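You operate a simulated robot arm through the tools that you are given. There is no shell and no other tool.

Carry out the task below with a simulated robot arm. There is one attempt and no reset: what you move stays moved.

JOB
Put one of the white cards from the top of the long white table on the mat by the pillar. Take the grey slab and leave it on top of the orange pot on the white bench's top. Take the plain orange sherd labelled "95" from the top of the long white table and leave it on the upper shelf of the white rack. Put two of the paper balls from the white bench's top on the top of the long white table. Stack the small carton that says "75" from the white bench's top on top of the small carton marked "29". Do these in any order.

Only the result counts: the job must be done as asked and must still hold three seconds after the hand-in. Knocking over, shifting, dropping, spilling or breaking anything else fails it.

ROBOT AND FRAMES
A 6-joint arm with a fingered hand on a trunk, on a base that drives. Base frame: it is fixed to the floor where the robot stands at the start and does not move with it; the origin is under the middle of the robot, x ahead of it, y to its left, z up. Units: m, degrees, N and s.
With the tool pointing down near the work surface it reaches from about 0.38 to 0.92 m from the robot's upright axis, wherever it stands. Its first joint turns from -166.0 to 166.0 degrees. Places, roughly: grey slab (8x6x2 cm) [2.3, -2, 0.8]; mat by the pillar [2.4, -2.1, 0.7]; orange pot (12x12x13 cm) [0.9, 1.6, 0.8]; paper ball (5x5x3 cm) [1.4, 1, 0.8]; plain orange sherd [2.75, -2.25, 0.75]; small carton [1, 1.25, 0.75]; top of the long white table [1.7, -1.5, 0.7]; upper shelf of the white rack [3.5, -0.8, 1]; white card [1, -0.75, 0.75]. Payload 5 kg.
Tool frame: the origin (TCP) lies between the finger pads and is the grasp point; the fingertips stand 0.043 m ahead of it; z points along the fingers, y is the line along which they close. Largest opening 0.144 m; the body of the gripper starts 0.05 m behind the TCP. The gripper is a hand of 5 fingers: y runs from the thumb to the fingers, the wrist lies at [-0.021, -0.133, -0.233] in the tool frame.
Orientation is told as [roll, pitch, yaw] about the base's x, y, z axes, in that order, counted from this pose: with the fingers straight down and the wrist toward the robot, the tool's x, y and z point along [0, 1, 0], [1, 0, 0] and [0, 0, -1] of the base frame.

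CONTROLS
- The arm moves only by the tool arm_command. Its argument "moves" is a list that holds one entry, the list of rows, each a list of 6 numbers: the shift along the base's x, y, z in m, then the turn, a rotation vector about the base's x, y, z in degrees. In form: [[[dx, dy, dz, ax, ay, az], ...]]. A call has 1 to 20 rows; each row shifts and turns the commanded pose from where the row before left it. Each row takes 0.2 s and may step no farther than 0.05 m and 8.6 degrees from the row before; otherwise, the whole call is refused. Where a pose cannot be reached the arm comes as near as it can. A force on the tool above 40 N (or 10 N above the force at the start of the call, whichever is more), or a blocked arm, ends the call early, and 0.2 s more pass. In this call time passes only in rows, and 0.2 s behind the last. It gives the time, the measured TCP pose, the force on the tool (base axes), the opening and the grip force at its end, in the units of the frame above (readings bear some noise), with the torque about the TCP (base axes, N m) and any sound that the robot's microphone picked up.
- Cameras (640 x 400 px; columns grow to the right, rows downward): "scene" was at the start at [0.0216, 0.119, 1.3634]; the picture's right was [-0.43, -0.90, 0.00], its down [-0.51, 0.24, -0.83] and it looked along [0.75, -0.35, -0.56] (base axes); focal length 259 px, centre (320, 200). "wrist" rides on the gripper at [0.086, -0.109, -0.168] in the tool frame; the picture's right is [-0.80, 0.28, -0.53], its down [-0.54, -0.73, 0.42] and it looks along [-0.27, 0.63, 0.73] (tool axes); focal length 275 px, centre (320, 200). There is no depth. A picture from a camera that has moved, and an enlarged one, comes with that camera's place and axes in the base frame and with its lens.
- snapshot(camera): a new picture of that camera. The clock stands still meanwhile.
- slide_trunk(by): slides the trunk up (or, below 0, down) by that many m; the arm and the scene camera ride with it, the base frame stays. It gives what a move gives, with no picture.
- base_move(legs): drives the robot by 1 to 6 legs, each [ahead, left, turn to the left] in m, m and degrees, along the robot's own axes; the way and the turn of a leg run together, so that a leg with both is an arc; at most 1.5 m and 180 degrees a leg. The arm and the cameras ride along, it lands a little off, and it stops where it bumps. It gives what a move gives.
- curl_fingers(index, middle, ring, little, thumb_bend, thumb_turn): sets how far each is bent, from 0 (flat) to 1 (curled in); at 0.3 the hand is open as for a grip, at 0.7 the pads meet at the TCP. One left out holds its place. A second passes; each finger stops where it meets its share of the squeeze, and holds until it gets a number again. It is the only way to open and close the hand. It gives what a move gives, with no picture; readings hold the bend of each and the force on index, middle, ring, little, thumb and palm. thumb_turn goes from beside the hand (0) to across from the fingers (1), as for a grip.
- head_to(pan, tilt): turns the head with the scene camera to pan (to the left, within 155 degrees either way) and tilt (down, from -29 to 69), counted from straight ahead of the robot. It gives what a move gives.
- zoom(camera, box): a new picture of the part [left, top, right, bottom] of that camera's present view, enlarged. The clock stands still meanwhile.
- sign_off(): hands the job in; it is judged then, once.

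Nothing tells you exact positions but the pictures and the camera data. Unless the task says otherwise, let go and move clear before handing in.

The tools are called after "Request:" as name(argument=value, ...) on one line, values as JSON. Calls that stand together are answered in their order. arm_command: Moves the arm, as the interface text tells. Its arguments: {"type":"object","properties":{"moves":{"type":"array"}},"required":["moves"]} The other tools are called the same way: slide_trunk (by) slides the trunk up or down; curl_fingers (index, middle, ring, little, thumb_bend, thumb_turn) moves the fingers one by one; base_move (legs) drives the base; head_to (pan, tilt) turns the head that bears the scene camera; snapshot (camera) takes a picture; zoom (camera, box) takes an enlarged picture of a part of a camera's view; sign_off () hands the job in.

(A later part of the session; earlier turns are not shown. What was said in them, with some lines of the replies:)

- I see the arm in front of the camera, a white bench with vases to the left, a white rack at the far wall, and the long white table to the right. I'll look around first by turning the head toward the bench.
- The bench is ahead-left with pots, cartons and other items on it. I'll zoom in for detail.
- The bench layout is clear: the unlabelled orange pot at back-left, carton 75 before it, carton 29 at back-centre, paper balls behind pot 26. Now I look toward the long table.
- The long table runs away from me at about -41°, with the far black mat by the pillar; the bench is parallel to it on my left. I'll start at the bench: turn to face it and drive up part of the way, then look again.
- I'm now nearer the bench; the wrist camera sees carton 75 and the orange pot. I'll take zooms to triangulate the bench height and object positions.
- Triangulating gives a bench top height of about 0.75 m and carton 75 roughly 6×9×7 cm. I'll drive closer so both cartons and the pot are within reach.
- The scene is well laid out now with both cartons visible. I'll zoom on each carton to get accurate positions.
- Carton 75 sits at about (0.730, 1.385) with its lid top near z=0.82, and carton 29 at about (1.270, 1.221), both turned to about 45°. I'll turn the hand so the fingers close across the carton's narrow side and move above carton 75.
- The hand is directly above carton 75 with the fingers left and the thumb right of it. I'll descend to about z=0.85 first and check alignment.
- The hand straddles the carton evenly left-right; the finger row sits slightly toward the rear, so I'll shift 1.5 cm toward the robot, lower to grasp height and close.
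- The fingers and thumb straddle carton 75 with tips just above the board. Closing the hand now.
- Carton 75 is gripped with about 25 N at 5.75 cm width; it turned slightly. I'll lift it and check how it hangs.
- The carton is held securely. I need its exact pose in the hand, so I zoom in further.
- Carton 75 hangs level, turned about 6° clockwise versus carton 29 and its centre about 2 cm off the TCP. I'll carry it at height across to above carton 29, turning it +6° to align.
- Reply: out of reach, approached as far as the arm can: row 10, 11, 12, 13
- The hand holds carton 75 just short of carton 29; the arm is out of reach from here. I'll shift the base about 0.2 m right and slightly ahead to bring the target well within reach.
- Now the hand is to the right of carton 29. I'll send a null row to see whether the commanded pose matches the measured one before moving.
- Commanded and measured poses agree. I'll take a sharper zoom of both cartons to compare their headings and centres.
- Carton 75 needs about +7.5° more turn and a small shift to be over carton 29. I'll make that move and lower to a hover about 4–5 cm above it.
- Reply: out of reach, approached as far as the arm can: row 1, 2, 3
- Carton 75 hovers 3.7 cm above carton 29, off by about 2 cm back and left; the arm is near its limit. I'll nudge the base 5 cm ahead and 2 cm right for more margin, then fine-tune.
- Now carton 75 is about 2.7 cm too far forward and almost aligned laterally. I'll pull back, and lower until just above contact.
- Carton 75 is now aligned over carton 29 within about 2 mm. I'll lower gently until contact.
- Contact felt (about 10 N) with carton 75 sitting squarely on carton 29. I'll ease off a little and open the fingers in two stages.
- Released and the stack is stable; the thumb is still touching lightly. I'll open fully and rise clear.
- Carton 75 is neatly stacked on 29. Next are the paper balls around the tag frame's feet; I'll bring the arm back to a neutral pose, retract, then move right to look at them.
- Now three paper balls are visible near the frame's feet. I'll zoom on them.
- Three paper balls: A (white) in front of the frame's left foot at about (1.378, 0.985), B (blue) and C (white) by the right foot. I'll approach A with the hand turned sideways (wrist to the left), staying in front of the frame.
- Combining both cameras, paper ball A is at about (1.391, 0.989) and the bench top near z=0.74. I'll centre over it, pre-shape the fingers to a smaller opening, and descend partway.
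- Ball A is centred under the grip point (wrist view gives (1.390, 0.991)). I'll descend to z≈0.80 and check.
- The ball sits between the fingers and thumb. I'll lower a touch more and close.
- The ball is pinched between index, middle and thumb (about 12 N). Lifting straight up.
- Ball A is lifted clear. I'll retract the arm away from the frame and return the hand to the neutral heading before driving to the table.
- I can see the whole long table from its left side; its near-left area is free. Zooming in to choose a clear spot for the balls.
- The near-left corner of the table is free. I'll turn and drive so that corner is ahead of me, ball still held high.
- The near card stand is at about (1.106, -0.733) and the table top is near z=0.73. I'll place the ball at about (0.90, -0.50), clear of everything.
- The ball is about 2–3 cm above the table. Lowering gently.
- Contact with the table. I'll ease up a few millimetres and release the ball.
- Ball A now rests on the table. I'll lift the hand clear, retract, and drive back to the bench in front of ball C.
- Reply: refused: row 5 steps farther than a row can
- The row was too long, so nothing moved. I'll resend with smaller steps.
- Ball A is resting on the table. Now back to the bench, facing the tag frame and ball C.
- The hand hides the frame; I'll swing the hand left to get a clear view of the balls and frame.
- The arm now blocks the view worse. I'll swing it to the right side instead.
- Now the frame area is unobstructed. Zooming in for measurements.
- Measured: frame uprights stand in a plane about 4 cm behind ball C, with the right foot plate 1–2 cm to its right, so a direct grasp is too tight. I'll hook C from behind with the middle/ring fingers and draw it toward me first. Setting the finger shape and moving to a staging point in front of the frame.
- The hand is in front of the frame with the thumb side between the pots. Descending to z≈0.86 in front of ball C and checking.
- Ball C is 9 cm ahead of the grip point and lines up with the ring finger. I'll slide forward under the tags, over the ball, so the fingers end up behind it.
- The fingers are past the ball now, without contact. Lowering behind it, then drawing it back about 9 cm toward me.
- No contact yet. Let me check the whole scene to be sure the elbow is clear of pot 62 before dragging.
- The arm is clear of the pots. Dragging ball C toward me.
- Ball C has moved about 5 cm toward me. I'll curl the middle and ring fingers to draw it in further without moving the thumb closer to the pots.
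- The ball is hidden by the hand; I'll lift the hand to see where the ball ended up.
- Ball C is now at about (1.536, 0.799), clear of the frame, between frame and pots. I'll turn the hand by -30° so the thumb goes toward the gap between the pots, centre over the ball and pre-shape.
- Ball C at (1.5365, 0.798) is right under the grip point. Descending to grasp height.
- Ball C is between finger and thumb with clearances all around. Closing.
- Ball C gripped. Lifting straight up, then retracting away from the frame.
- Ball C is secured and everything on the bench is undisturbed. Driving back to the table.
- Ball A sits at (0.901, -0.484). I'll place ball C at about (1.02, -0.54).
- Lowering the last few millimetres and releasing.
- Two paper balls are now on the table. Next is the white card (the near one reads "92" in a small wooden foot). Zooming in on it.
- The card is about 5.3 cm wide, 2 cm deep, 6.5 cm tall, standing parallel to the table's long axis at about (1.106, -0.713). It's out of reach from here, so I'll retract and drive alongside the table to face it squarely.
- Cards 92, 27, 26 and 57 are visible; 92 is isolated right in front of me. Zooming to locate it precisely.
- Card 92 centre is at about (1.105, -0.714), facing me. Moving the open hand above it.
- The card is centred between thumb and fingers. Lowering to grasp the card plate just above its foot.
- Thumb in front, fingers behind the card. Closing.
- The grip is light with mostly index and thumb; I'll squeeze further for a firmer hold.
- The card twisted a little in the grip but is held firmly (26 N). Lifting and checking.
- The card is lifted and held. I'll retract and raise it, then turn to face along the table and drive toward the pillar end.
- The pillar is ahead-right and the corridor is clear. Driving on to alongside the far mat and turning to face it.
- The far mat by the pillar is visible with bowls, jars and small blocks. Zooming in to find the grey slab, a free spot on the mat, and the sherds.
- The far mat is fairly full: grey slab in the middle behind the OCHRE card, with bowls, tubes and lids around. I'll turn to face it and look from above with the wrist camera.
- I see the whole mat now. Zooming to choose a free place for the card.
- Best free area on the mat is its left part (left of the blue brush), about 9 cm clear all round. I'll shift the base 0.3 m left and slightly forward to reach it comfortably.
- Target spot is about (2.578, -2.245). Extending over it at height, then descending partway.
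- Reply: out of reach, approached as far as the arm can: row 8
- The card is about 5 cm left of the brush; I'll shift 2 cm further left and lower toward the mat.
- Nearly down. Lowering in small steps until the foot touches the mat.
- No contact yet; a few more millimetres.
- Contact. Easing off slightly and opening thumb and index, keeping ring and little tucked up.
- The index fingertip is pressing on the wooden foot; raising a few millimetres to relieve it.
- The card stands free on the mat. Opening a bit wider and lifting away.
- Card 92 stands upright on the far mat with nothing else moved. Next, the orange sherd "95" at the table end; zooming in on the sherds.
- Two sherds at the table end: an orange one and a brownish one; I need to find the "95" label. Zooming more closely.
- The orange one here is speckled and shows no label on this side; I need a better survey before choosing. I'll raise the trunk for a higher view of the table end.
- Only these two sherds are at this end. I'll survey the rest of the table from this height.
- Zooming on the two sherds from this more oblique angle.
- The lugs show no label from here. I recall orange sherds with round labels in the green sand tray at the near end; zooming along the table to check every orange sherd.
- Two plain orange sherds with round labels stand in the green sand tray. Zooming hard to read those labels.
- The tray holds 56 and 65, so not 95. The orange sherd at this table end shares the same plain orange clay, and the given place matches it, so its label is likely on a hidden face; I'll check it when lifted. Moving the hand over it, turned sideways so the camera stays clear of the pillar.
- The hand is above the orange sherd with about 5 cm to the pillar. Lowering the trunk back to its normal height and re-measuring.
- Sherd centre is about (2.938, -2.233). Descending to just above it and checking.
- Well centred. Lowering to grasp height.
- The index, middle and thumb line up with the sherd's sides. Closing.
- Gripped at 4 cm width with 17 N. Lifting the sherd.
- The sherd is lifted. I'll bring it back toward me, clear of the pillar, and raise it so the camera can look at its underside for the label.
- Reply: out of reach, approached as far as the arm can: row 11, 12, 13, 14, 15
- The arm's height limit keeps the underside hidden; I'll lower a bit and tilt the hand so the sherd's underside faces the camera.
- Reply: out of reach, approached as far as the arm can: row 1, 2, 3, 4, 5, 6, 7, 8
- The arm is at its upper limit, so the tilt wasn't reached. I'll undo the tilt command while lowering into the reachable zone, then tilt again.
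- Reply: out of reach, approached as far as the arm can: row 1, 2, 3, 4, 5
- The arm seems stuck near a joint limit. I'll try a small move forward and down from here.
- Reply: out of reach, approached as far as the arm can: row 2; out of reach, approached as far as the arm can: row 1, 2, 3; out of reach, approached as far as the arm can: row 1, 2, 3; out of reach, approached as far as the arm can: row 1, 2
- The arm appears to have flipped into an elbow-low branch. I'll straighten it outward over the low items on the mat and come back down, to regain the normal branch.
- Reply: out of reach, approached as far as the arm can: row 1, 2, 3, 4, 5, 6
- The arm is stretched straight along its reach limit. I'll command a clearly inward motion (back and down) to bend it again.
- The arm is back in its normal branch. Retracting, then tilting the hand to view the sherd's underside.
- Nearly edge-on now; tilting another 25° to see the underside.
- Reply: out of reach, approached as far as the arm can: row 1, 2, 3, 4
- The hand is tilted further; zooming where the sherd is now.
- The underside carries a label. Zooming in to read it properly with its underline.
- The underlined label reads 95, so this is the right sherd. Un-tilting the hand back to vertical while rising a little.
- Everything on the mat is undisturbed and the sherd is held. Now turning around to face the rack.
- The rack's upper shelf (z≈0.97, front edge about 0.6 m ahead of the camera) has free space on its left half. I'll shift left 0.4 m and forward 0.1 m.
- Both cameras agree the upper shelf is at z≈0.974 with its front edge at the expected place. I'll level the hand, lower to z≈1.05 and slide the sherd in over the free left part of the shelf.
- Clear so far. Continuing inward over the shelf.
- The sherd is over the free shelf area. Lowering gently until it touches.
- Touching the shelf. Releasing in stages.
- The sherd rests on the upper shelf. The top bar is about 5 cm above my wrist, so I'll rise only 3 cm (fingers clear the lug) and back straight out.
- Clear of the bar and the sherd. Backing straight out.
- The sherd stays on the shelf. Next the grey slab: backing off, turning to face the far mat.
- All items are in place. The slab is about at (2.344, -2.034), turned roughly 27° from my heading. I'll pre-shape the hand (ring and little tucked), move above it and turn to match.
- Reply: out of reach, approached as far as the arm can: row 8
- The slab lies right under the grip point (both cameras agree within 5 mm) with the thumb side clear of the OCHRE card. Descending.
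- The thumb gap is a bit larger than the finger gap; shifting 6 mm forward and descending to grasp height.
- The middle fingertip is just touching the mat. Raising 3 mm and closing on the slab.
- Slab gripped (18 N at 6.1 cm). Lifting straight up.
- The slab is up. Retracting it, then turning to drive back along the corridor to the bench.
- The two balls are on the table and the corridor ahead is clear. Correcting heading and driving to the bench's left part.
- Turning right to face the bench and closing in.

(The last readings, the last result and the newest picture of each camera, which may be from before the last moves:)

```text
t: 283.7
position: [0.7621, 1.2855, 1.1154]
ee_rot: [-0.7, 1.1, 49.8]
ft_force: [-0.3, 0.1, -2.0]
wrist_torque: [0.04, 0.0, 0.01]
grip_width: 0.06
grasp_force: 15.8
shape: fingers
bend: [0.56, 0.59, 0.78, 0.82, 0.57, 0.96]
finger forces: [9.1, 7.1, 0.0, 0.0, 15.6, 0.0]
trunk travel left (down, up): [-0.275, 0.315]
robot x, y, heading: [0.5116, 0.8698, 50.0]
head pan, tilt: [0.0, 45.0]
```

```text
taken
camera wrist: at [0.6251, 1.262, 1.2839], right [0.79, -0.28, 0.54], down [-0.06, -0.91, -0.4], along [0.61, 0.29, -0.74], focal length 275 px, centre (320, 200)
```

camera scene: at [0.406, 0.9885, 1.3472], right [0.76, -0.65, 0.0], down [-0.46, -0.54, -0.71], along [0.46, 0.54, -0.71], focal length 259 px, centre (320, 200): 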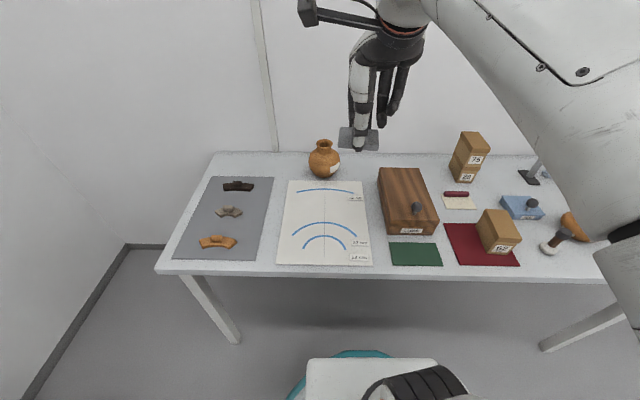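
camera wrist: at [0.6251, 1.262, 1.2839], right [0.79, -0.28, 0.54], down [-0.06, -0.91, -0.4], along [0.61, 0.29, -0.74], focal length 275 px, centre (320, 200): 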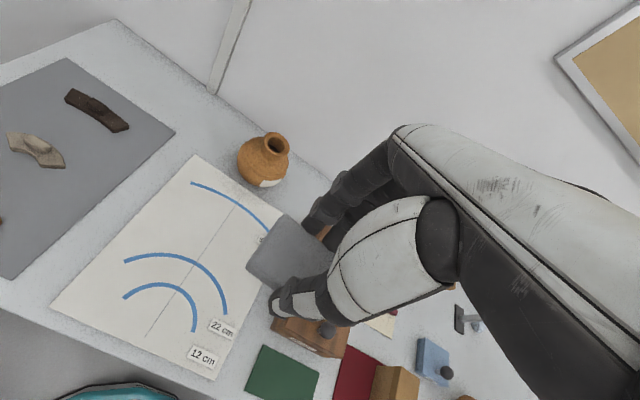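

The orange pot is ahead-left with its open rim; the slab is held above the bench. Zooming to measure the rim and the slab.

Request:
zoom(camera="scene", box=[280, 120, 376, 180])

Request:
zoom(camera="scene", box=[316, 90, 412, 150])

Request:
zoom(camera="wrist", box=[220, 110, 348, 190])

```text
6.67 times, centred on (328, 150) of scene
camera zoom: at [0.406, 0.9885, 1.3472], right [0.76, -0.65, 0.0], down [-0.46, -0.54, -0.71], along [0.46, 0.54, -0.71], focal length 1724 px, centre (267, 533)
```

zoom: 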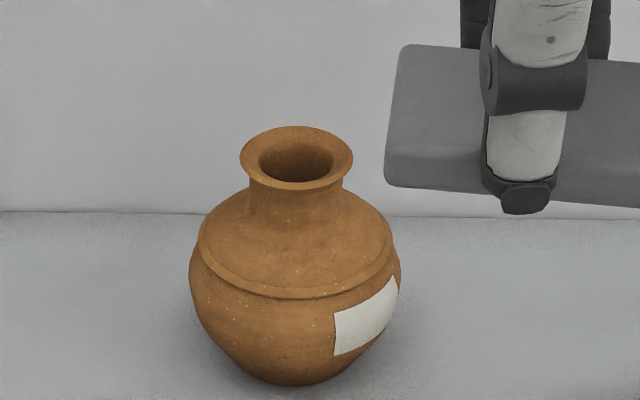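

```text
6.67 times, centred on (364, 120) of scene
camera zoom: at [0.406, 0.9885, 1.3472], right [0.76, -0.65, 0.0], down [-0.46, -0.54, -0.71], along [0.46, 0.54, -0.71], focal length 1724 px, centre (27, 733)
```

zoom: 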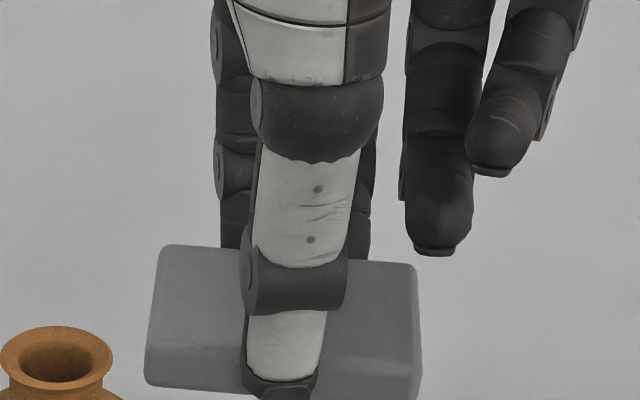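

```text
5.00 times, centred on (284, 150) of wrist
camera zoom: at [0.6251, 1.262, 1.2839], right [0.79, -0.28, 0.54], down [-0.06, -0.91, -0.4], along [0.61, 0.29, -0.74], focal length 1376 px, centre (500, 450)
```

zoom: 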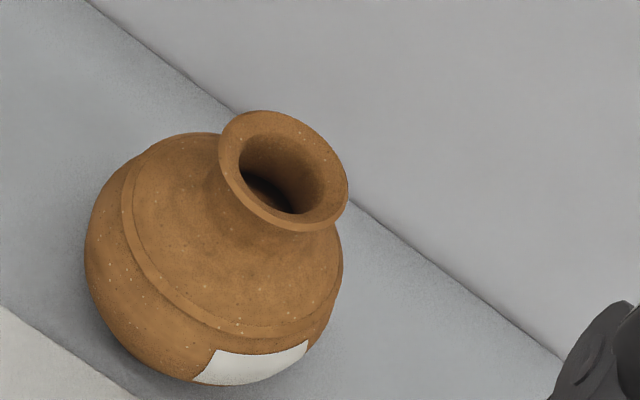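

Rim centre is about (0.909, 1.561) at z≈0.857. I need the slab's pose in the hand more exactly; zooming around it.

Request:
zoom(camera="scene", box=[326, 110, 390, 150])

Request:
zoom(camera="wrist", box=[230, 190, 358, 320])

```text
10.00 times, centred on (358, 130) of scene
camera zoom: at [0.406, 0.9885, 1.3472], right [0.76, -0.65, 0.0], down [-0.46, -0.54, -0.71], along [0.46, 0.54, -0.71], focal length 2587 px, centre (-60, 900)
```

zoom: 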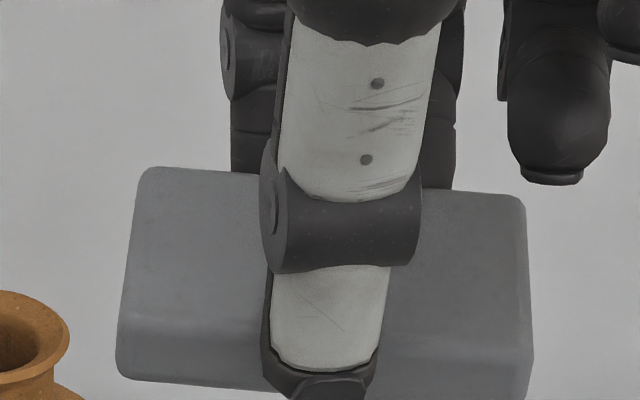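

```text
3.08 times, centred on (294, 255) of wrist
camera zoom: at [0.6251, 1.262, 1.2839], right [0.79, -0.28, 0.54], down [-0.06, -0.91, -0.4], along [0.61, 0.29, -0.74], focal length 847 px, centre (400, 31)
```

zoom: 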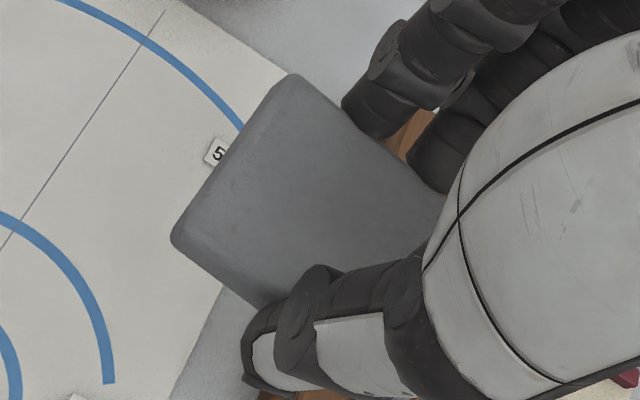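

The slab's centre sits about 1 cm off the TCP. The wall is close behind the pot, so I'll move the base slightly closer and left for a comfortable reach, then approach with the hand turned -40°.

Request:
base_move(legs=[[0.05, 0.08, 0]])

Request:
snapshot(camera="scene")

Request:
zoom(camera="scene", box=[330, 120, 458, 200])

Request:
zoom(camera="wrist", box=[220, 110, 348, 190])

```text
t: 284.8
position: [0.7334, 1.3755, 1.1146]
ee_rot: [-0.6, 1.2, 49.8]
ft_force: [0.0, 0.2, -0.9]
wrist_torque: [0.01, -0.02, 0.01]
grip_width: 0.0602
grasp_force: 15.8
shape: fingers
bend: [0.56, 0.59, 0.78, 0.82, 0.57, 0.96]
finger forces: [9.0, 7.1, 0.1, 0.1, 15.5, 0.0]
trunk travel left (down, up): [-0.275, 0.315]
robot x, y, heading: [0.4836, 0.9621, 49.8]
head pan, tilt: [0.0, 45.0]
```

```text
taken
camera scene: at [0.3775, 1.0773, 1.3471], right [0.76, -0.65, 0.0], down [-0.46, -0.54, -0.71], along [0.46, 0.54, -0.71], focal length 259 px, centre (320, 200)
```

scene: 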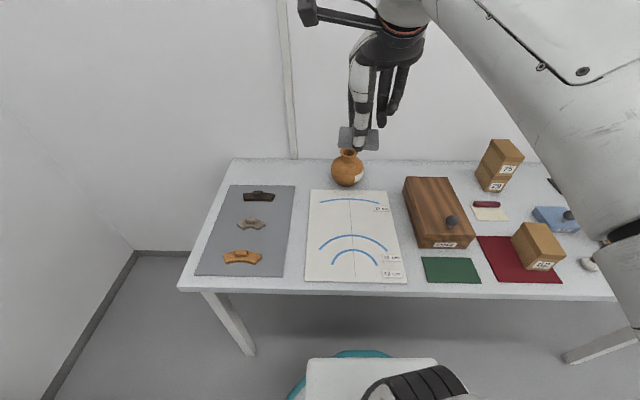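

```text
5.00 times, centred on (394, 160) of scene
camera zoom: at [0.3775, 1.0773, 1.3471], right [0.76, -0.65, 0.0], down [-0.46, -0.54, -0.71], along [0.46, 0.54, -0.71], focal length 1293 px, centre (-50, 400)
```

zoom: 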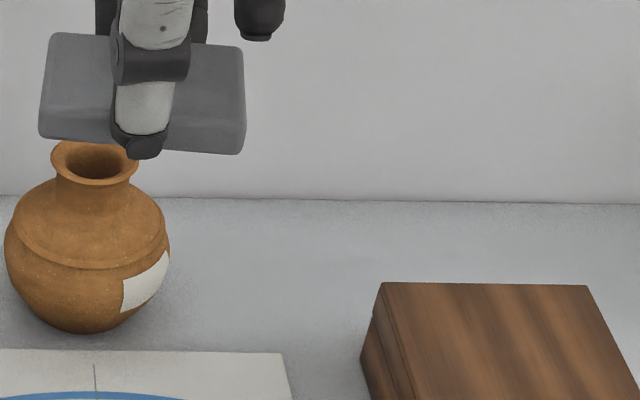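

```text
5.00 times, centred on (284, 150) of wrist
camera zoom: at [0.5967, 1.3509, 1.2838], right [0.79, -0.28, 0.54], down [-0.06, -0.91, -0.4], along [0.61, 0.29, -0.74], focal length 1376 px, centre (500, 450)
```

zoom: 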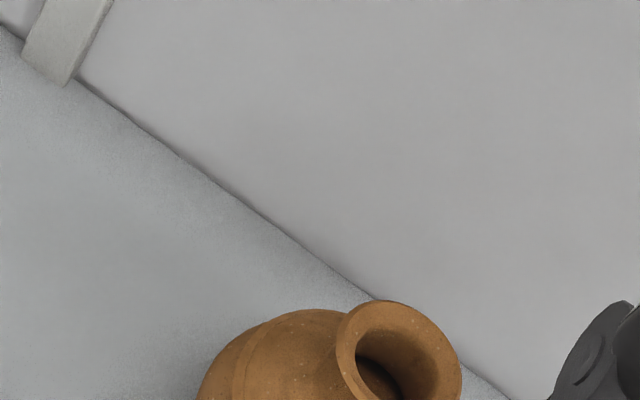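

Rim centre confirmed at (0.910, 1.561). Moving the slab over the pot at a hover a few centimetres above the rim.

Request:
arm_command(moves=[[[0.0232, 0.0227, -0.018, 0, 0, -5], [0.0232, 0.0227, -0.018, 0, 0, -5], [0.0232, 0.0227, -0.018, 0, 0, -5], [0.0232, 0.0227, -0.018, 0, 0, -5], [0.0232, 0.0227, -0.018, 0, 0, -5], [0.0232, 0.0227, -0.018, 0, 0, -5], [0.0232, 0.0227, -0.015, 0, 0, -5], [0.0232, 0.0227, -0.01, 0, 0, -5], [0, 0, 0, 0, 0, 0]]])

Request:
zoom(camera="scene", box=[290, 90, 418, 200])

Request:
snapshot(camera="wrist")

```text
t: 286.8
position: [0.9193, 1.555, 0.9827]
ee_rot: [-0.6, 1.2, 9.7]
ft_force: [1.2, -0.3, -0.9]
wrist_torque: [-0.03, 0.0, 0.02]
grip_width: 0.0601
grasp_force: 16.0
shape: fingers
bend: [0.56, 0.59, 0.78, 0.82, 0.57, 0.96]
finger forces: [9.1, 7.2, 0.0, 0.0, 15.3, 0.0]
trunk travel left (down, up): [-0.275, 0.315]
robot x, y, heading: [0.4824, 0.9589, 49.6]
head pan, tilt: [0.0, 45.0]
```

```text
3.64 times, centred on (354, 145) of scene
camera zoom: at [0.3777, 1.0777, 1.3471], right [0.76, -0.65, 0.0], down [-0.46, -0.54, -0.71], along [0.46, 0.54, -0.71], focal length 941 px, centre (196, 400)
```

zoom: 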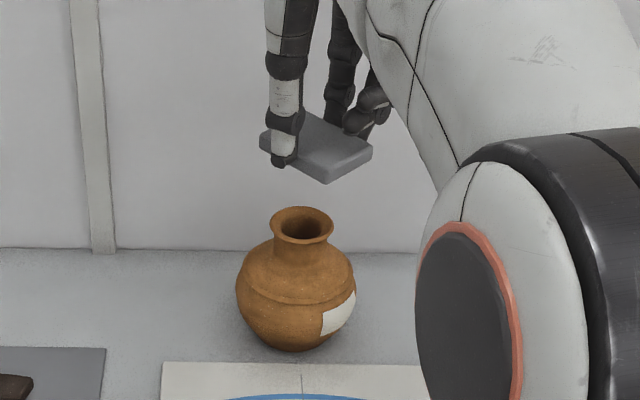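

```text
taken
camera wrist: at [0.7996, 1.6244, 1.151], right [0.42, -0.73, 0.54], down [-0.63, -0.66, -0.4], along [0.65, -0.17, -0.74], focal length 275 px, centre (320, 200)
```

wrist: 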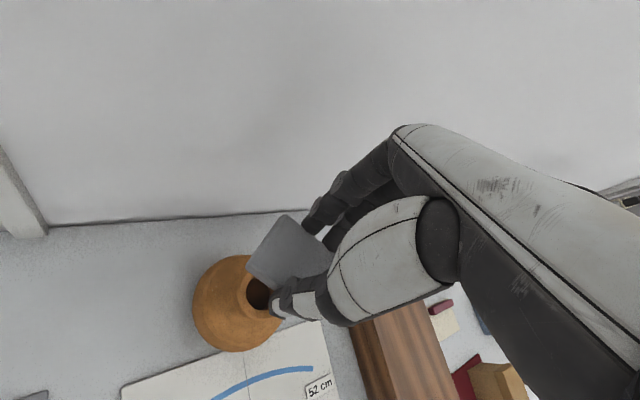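

The slab hovers above the pot, centred within about 1 cm. A small correction and lowering to just above the rim for a final check.

Request:
arm_command(moves=[[[0.001, 0.005, -0.02, 0, 0, 0], [0, 0, -0.02, 0, 0, 0], [0, 0, -0.012, 0, 0, 0], [0, 0, 0, 0, 0, 0]]])

Request:
zoom(camera="scene", box=[306, 110, 402, 170])

Request:
snapshot(camera="wrist")

```text
t: 287.8
position: [0.921, 1.5622, 0.9313]
ee_rot: [-0.7, 1.2, 9.8]
ft_force: [-0.2, -0.4, -0.5]
wrist_torque: [0.02, 0.01, 0.0]
grip_width: 0.0604
grasp_force: 15.7
shape: fingers
bend: [0.56, 0.59, 0.78, 0.82, 0.57, 0.96]
finger forces: [9.1, 6.9, 0.0, 0.1, 15.4, 0.0]
trunk travel left (down, up): [-0.275, 0.315]
robot x, y, heading: [0.484, 0.9606, 49.7]
head pan, tilt: [0.0, 45.0]
```

```text
6.67 times, centred on (354, 140) of scene
camera zoom: at [0.3775, 1.0775, 1.3471], right [0.76, -0.65, 0.0], down [-0.46, -0.54, -0.71], along [0.46, 0.54, -0.71], focal length 1724 px, centre (93, 600)
```

zoom: 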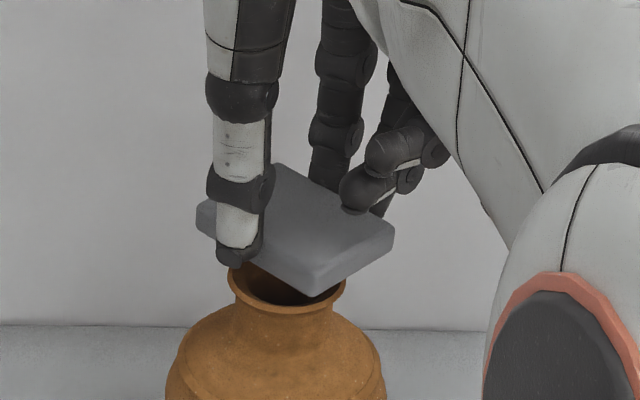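

```text
taken
camera wrist: at [0.7999, 1.6299, 1.0988], right [0.43, -0.73, 0.54], down [-0.63, -0.66, -0.4], along [0.65, -0.17, -0.74], focal length 275 px, centre (320, 200)
```

wrist: 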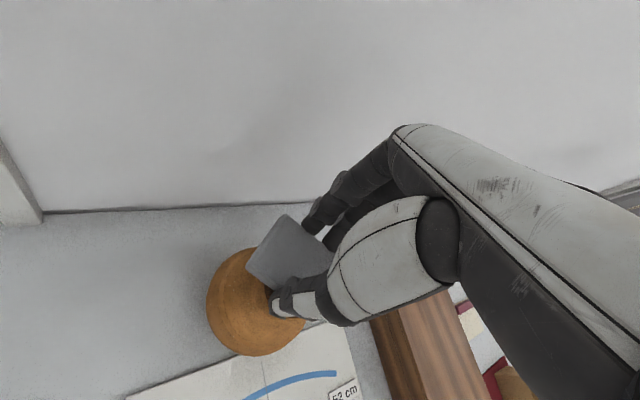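

Slab is centred over the rim within a few millimetres. Lowering gently to contact.

Request:
arm_command(moves=[[[0.001, 0.002, -0.004, 0, 0, 0], [0, 0, -0.003, 0, 0, 0], [0, 0, -0.003, 0, 0, 0], [0, 0, 0, 0, 0, 0]]])

Request:
zoom(camera="scene", box=[306, 110, 402, 170])

```text
t: 288.8
position: [0.9205, 1.5628, 0.9195]
ee_rot: [-0.7, 1.2, 9.8]
ft_force: [-0.3, 0.3, -1.0]
wrist_torque: [-0.02, 0.01, -0.02]
grip_width: 0.0603
grasp_force: 15.7
shape: fingers
bend: [0.56, 0.59, 0.78, 0.82, 0.57, 0.96]
finger forces: [9.1, 7.0, 0.0, 0.0, 15.4, 0.0]
trunk travel left (down, up): [-0.275, 0.315]
robot x, y, heading: [0.4761, 0.9596, 49.6]
head pan, tilt: [0.0, 45.0]
```

```text
6.67 times, centred on (354, 140) of scene
camera zoom: at [0.3775, 1.0775, 1.3471], right [0.76, -0.65, 0.0], down [-0.46, -0.54, -0.71], along [0.46, 0.54, -0.71], focal length 1724 px, centre (93, 600)
```

zoom: 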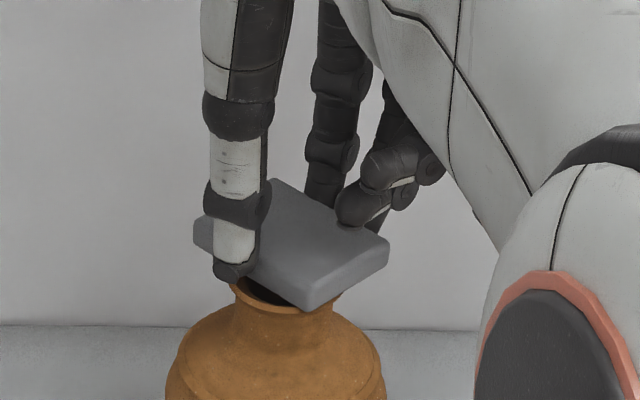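

Still slightly above. Continuing down in small steps.

Request:
arm_command(moves=[[[0, 0, -0.003, 0, 0, 0], [0, 0, -0.002, 0, 0, 0], [0, 0, 0, 0, 0, 0]]])

```text
t: 289.6
position: [0.9199, 1.5634, 0.9171]
ee_rot: [-0.6, 1.1, 9.9]
ft_force: [0.5, -0.5, 9.7]
wrist_torque: [0.02, 0.17, 0.0]
grip_width: 0.0599
grasp_force: 18.6
shape: fingers
bend: [0.56, 0.59, 0.78, 0.82, 0.57, 0.96]
finger forces: [9.8, 8.0, 0.1, 0.0, 18.5, 0.1]
trunk travel left (down, up): [-0.275, 0.315]
robot x, y, heading: [0.4783, 0.9581, 49.8]
head pan, tilt: [0.0, 45.0]
```

Contact with the rim. Easing slightly and opening in small symmetric steps.

Request:
arm_command(moves=[[[0, 0, 0.002, 0, 0, 0], [0, 0, 0, 0, 0, 0]]])

Request:
curl_fingers(index=0.54, middle=0.57, thumb_bend=0.55)

Request:
zoom(camera="scene", box=[306, 110, 402, 190])

```text
t: 290.2
position: [0.9205, 1.5641, 0.9173]
ee_rot: [-0.6, 1.2, 9.8]
ft_force: [0.0, -0.3, 9.6]
wrist_torque: [0.0, 0.1, -0.01]
grip_width: 0.06
grasp_force: 18.1
shape: fingers
bend: [0.56, 0.59, 0.78, 0.82, 0.58, 0.96]
finger forces: [9.9, 8.2, 0.1, 0.1, 18.0, 0.1]
trunk travel left (down, up): [-0.275, 0.315]
robot x, y, heading: [0.4822, 0.9568, 49.7]
head pan, tilt: [0.0, 45.0]
```

```text
t: 291.2
position: [0.9203, 1.5624, 0.9163]
ee_rot: [-0.7, 1.1, 9.8]
ft_force: [-0.5, 0.1, -1.2]
wrist_torque: [-0.01, 0.01, 0.03]
grip_width: 0.065
grasp_force: 1.6
shape: fingers
bend: [0.54, 0.56, 0.78, 0.82, 0.54, 0.97]
finger forces: [0.4, 1.0, 0.1, 0.0, 1.4, 0.0]
trunk travel left (down, up): [-0.275, 0.315]
robot x, y, heading: [0.479, 0.9646, 49.9]
head pan, tilt: [0.0, 45.0]
```

```text
5.00 times, centred on (354, 150) of scene
camera zoom: at [0.3775, 1.0775, 1.3471], right [0.76, -0.65, 0.0], down [-0.46, -0.54, -0.71], along [0.46, 0.54, -0.71], focal length 1293 px, centre (150, 450)
```

zoom: 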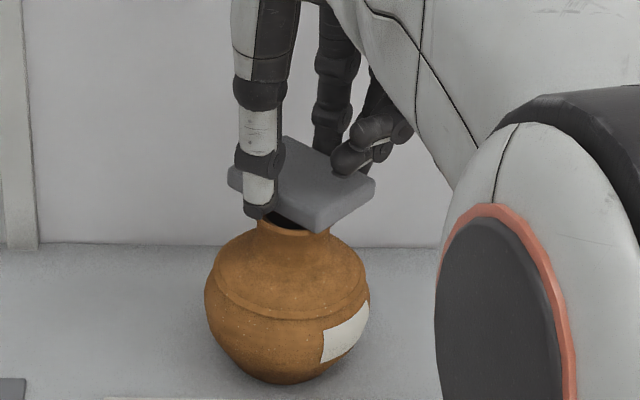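

The grip is nearly released and the slab rests on the rim. Opening a bit more.

Request:
curl_fingers(index=0.51, middle=0.53, thumb_bend=0.51)

Request:
zoom(camera="scene", box=[306, 110, 402, 190])

Request:
zoom(camera="wrist", box=[190, 190, 350, 370])

```text
t: 292.2
position: [0.9204, 1.5631, 0.9166]
ee_rot: [-0.7, 1.2, 9.8]
ft_force: [0.1, 0.0, -1.0]
wrist_torque: [0.0, 0.05, 0.0]
grip_width: 0.0744
grasp_force: 0.1
shape: fingers
bend: [0.51, 0.53, 0.78, 0.82, 0.51, 0.97]
finger forces: [0.0, 0.0, 0.0, 0.0, 0.0, 0.0]
trunk travel left (down, up): [-0.275, 0.315]
robot x, y, heading: [0.4814, 0.962, 49.7]
head pan, tilt: [0.0, 45.0]
```

```text
5.00 times, centred on (354, 150) of scene
camera zoom: at [0.3775, 1.0774, 1.3471], right [0.76, -0.65, 0.0], down [-0.46, -0.54, -0.71], along [0.46, 0.54, -0.71], focal length 1293 px, centre (150, 450)
```

zoom: 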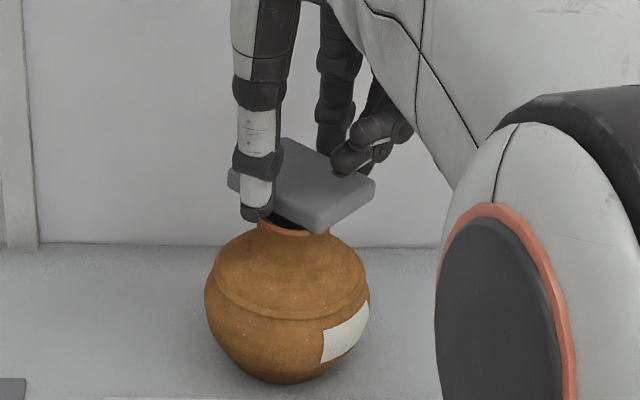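

```text
2.22 times, centred on (270, 280) of wrist
camera zoom: at [0.8005, 1.6319, 1.0856], right [0.43, -0.73, 0.54], down [-0.63, -0.66, -0.4], along [0.65, -0.17, -0.74], focal length 612 px, centre (431, 22)
```

zoom: 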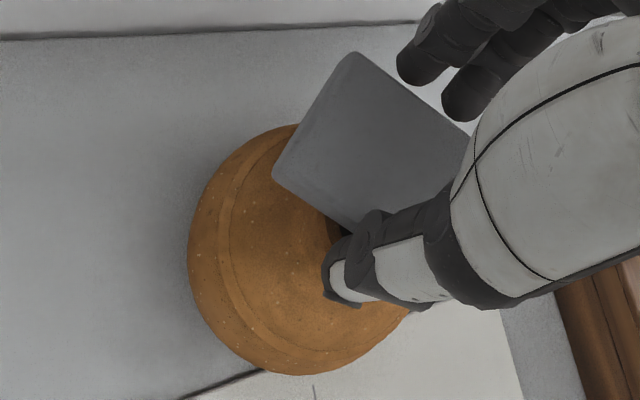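

The slab now rests freely on the rim, its centre about 1 cm from the rim centre and well within the rim. Opening a little more and lifting straight up.

Request:
curl_fingers(index=0.47, middle=0.48, thumb_bend=0.46)

Request:
arm_command(moves=[[[0, 0, 0.01, 0, 0, 0], [0, 0, 0.02, 0, 0, 0], [0, 0, 0.03, 0, 0, 0], [0, 0, 0, 0, 0, 0]]])

Request:
zoom(camera="scene", box=[306, 110, 402, 190])

Request:
zoom(camera="wrist", box=[190, 190, 350, 370])

```text
t: 293.2
position: [0.9201, 1.5644, 0.9159]
ee_rot: [-0.7, 1.2, 9.9]
ft_force: [0.2, 0.6, 0.8]
wrist_torque: [0.02, 0.02, -0.01]
grip_width: 0.0906
grasp_force: 0.1
shape: fingers
bend: [0.47, 0.48, 0.78, 0.82, 0.46, 0.97]
finger forces: [0.1, 0.0, 0.0, 0.1, 0.1, 0.1]
trunk travel left (down, up): [-0.275, 0.315]
robot x, y, heading: [0.4779, 0.9578, 49.8]
head pan, tilt: [0.0, 45.0]
```

```text
t: 294.2
position: [0.9197, 1.5643, 0.9777]
ee_rot: [-0.7, 1.1, 9.8]
ft_force: [-0.6, 0.5, 0.5]
wrist_torque: [0.01, 0.02, 0.01]
grip_width: 0.0907
grasp_force: 0.0
shape: fingers
bend: [0.47, 0.48, 0.78, 0.82, 0.46, 0.97]
finger forces: [0.0, 0.1, 0.0, 0.1, 0.1, 0.0]
trunk travel left (down, up): [-0.275, 0.315]
robot x, y, heading: [0.4833, 0.9605, 49.6]
head pan, tilt: [0.0, 45.0]
```

```text
5.00 times, centred on (354, 150) of scene
camera zoom: at [0.3774, 1.0773, 1.3471], right [0.76, -0.65, 0.0], down [-0.46, -0.54, -0.71], along [0.46, 0.54, -0.71], focal length 1293 px, centre (150, 450)
```

zoom: 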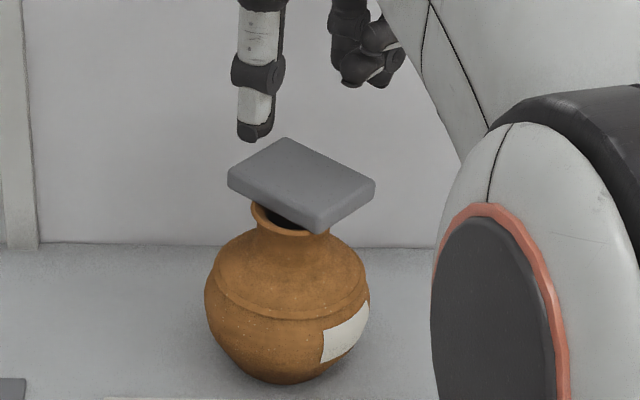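

```text
2.22 times, centred on (270, 280) of wrist
camera zoom: at [0.8003, 1.6324, 1.1471], right [0.43, -0.73, 0.54], down [-0.63, -0.66, -0.4], along [0.65, -0.17, -0.74], focal length 612 px, centre (431, 22)
```

zoom: 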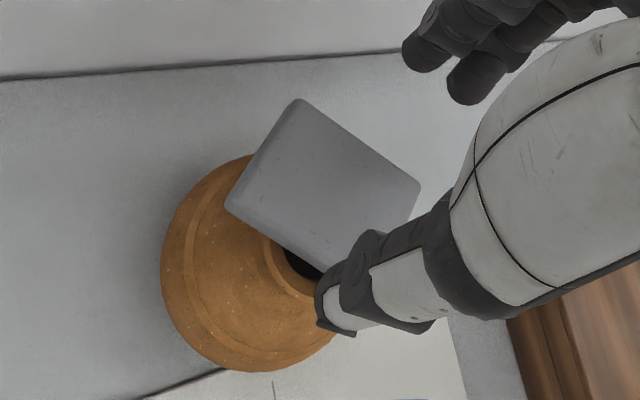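

The slab sits level and stable on the orange pot. Retracting the arm.

Request:
arm_command(moves=[[[-0.01, -0.01, 0.02, 0, 0, 0], [-0.0232, -0.0227, 0.015, 0, 0, 5], [-0.0232, -0.0227, 0.01, 0, 0, 5], [-0.0232, -0.0227, 0.01, 0, 0, 5], [-0.0232, -0.0227, 0.01, 0, 0, 5], [-0.0232, -0.0227, 0.01, 0, 0, 5], [-0.0232, -0.0227, 0, 0, 0, 5], [-0.0232, -0.0227, 0, 0, 0, 5], [-0.0232, -0.0227, 0, 0, 0, 5], [0, 0, 0, 0, 0, 0]]])

Request:
base_move(legs=[[-0.35, 0, 0]])

Request:
head_to(pan=0, tilt=32)

Request:
snapshot(camera="scene")

Request:
zoom(camera="scene", box=[240, 120, 368, 200])

```text
t: 296.4
position: [0.7251, 1.3707, 1.0495]
ee_rot: [-0.8, 1.2, 49.8]
ft_force: [0.0, -0.1, 0.4]
wrist_torque: [0.02, 0.0, -0.03]
grip_width: 0.0905
grasp_force: 0.1
shape: fingers
bend: [0.47, 0.48, 0.78, 0.82, 0.46, 0.97]
finger forces: [0.0, 0.0, 0.1, 0.0, 0.1, 0.1]
trunk travel left (down, up): [-0.275, 0.315]
robot x, y, heading: [0.4803, 0.962, 49.7]
head pan, tilt: [0.0, 45.0]
```

```text
t: 298.7
position: [0.5001, 1.1057, 1.05]
ee_rot: [-0.8, 1.2, 50.2]
ft_force: [0.0, 0.2, -0.2]
wrist_torque: [0.0, -0.02, 0.02]
grip_width: 0.0907
grasp_force: 0.0
shape: fingers
bend: [0.47, 0.48, 0.78, 0.82, 0.46, 0.97]
finger forces: [0.1, 0.0, 0.0, 0.0, 0.0, 0.0]
trunk travel left (down, up): [-0.275, 0.315]
robot x, y, heading: [0.2594, 0.6926, 50.4]
head pan, tilt: [0.0, 45.0]
```

```text
t: 299.4
position: [0.4996, 1.1063, 1.05]
ee_rot: [-0.7, 1.2, 50.3]
ft_force: [-0.5, 0.0, 0.1]
wrist_torque: [0.01, 0.0, 0.02]
grip_width: 0.0909
grasp_force: 0.1
shape: fingers
bend: [0.47, 0.48, 0.78, 0.82, 0.46, 0.97]
finger forces: [0.0, 0.0, 0.0, 0.0, 0.0, 0.0]
trunk travel left (down, up): [-0.275, 0.315]
robot x, y, heading: [0.2589, 0.6945, 50.3]
head pan, tilt: [0.0, 32.0]
```

```text
taken
camera scene: at [0.1588, 0.8168, 1.3666], right [0.77, -0.64, 0.0], down [-0.34, -0.41, -0.85], along [0.54, 0.65, -0.53], focal length 259 px, centre (320, 200)
```

scene: 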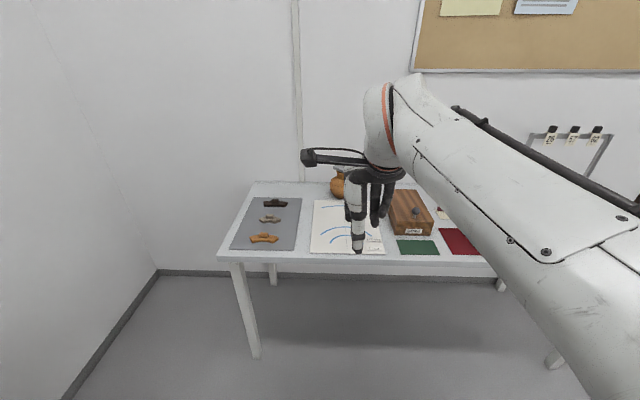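

```text
5.00 times, centred on (304, 160) of scene
camera zoom: at [0.1588, 0.8168, 1.3666], right [0.77, -0.64, 0.0], down [-0.34, -0.41, -0.85], along [0.54, 0.65, -0.53], focal length 1293 px, centre (400, 400)
```

zoom: 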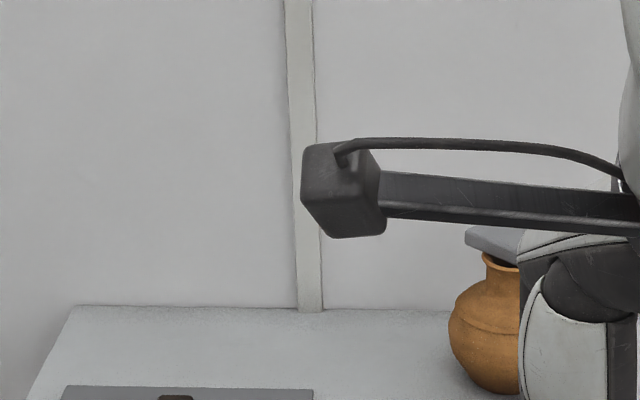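

The slab is still on the pot. I'll turn away a bit and take a last full look at the bench and table before handing in.

Request:
base_move(legs=[[-0.15, 0, -60]])

Request:
head_to(pan=60, tilt=25)

Request:
snapshot(camera="scene")

Request:
zoom(camera="scene", box=[250, 140, 410, 240])

Request:
zoom(camera="scene", box=[350, 120, 510, 220])

```text
t: 302.5
position: [0.5996, 0.6451, 1.0508]
ee_rot: [-0.7, 1.2, -9.1]
ft_force: [-0.3, -0.5, -0.4]
wrist_torque: [0.03, -0.01, 0.02]
grip_width: 0.0912
grasp_force: 0.0
shape: fingers
bend: [0.47, 0.48, 0.78, 0.82, 0.46, 0.97]
finger forces: [0.1, 0.0, 0.1, 0.0, 0.0, 0.1]
trunk travel left (down, up): [-0.275, 0.315]
robot x, y, heading: [0.123, 0.6391, -9.3]
head pan, tilt: [0.0, 32.0]
```

```text
t: 303.8
position: [0.5993, 0.6454, 1.0497]
ee_rot: [-0.7, 1.2, -9.0]
ft_force: [0.2, 0.3, -0.2]
wrist_torque: [-0.01, -0.01, 0.02]
grip_width: 0.0908
grasp_force: 0.0
shape: fingers
bend: [0.47, 0.48, 0.78, 0.82, 0.46, 0.97]
finger forces: [0.1, 0.0, 0.0, 0.1, 0.0, 0.1]
trunk travel left (down, up): [-0.275, 0.315]
robot x, y, heading: [0.1211, 0.6429, -9.0]
head pan, tilt: [60.0, 25.0]
```

```text
taken
camera scene: at [0.1464, 0.8778, 1.3777], right [0.78, -0.63, 0.0], down [-0.27, -0.33, -0.91], along [0.57, 0.7, -0.42], focal length 259 px, centre (320, 200)
```

scene: 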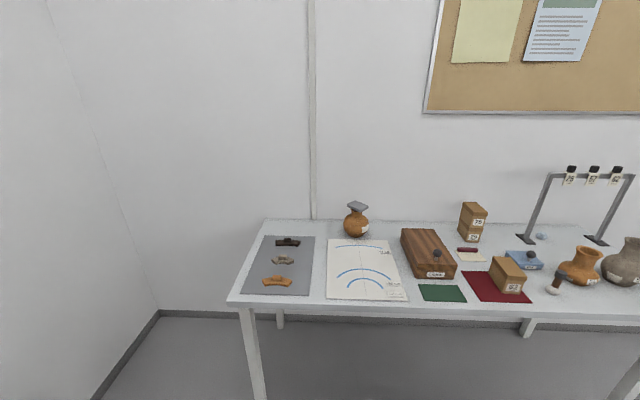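

```text
4.00 times, centred on (330, 190) of scene
camera zoom: at [0.1464, 0.8778, 1.3777], right [0.78, -0.63, 0.0], down [-0.27, -0.33, -0.91], along [0.57, 0.7, -0.42], focal length 1035 px, centre (280, 240)
```

zoom: 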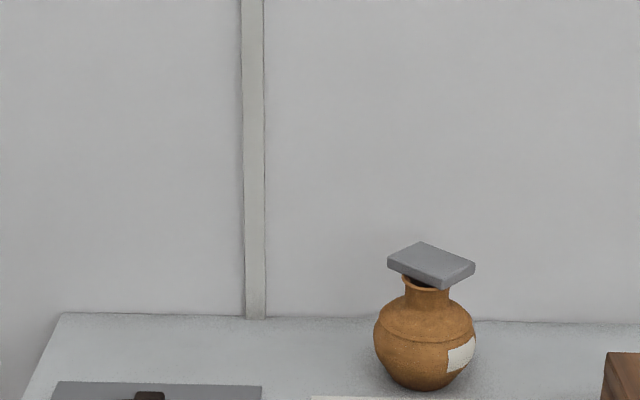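

```text
4.00 times, centred on (430, 170) of scene
camera zoom: at [0.1464, 0.8778, 1.3777], right [0.78, -0.63, 0.0], down [-0.27, -0.33, -0.91], along [0.57, 0.7, -0.42], focal length 1035 px, centre (-120, 320)
```

zoom: 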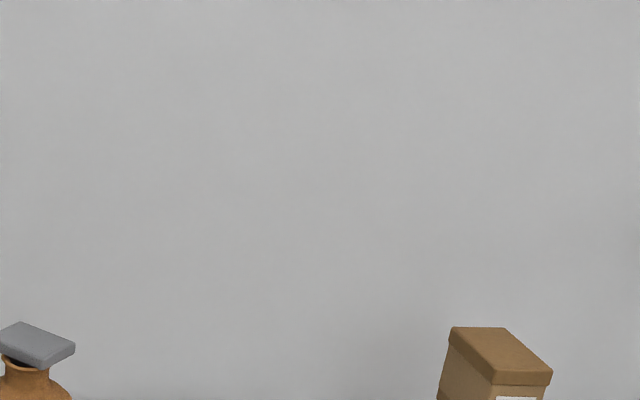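

The bench is as required: carton 75 on 29, the slab level on the orange pot, nothing else disturbed. Two paper balls lie on the table, card 92 stands on the far mat and sherd 95 rests on the rack's upper shelf, so I hand the job in.

Request:
sign_off()

```text
The job is handed in.
```

I finished all five parts and handed the job in. No verdict has come back yet.

- **White card:** card "92" stands upright on the mat by the pillar.
- **Grey slab:** it rests level on the rim of the unlabelled orange pot, about 1–1.5 cm off the rim's centre. It had stayed put for about ten seconds when I last looked.
- **Orange sherd:** it is on the left part of the rack's upper shelf. Its label was on the underside, so I tilted it while holding it; the sideways, foreshortened digits read as "95".
- **Paper balls:** two white ones are on the near end of the long table. I drew the second one about 9 cm toward me with the fingers before lifting it, because a direct grasp would have touched the tag frame.
- **Small cartons:** "75" sits squarely on top of "29".

In the last pictures nothing else looked knocked over, shifted or spilled. I saw the bench at the very end. My last looks at the rack, the mat and the balls on the table were about 70, 50 and 35 seconds before the hand-in.
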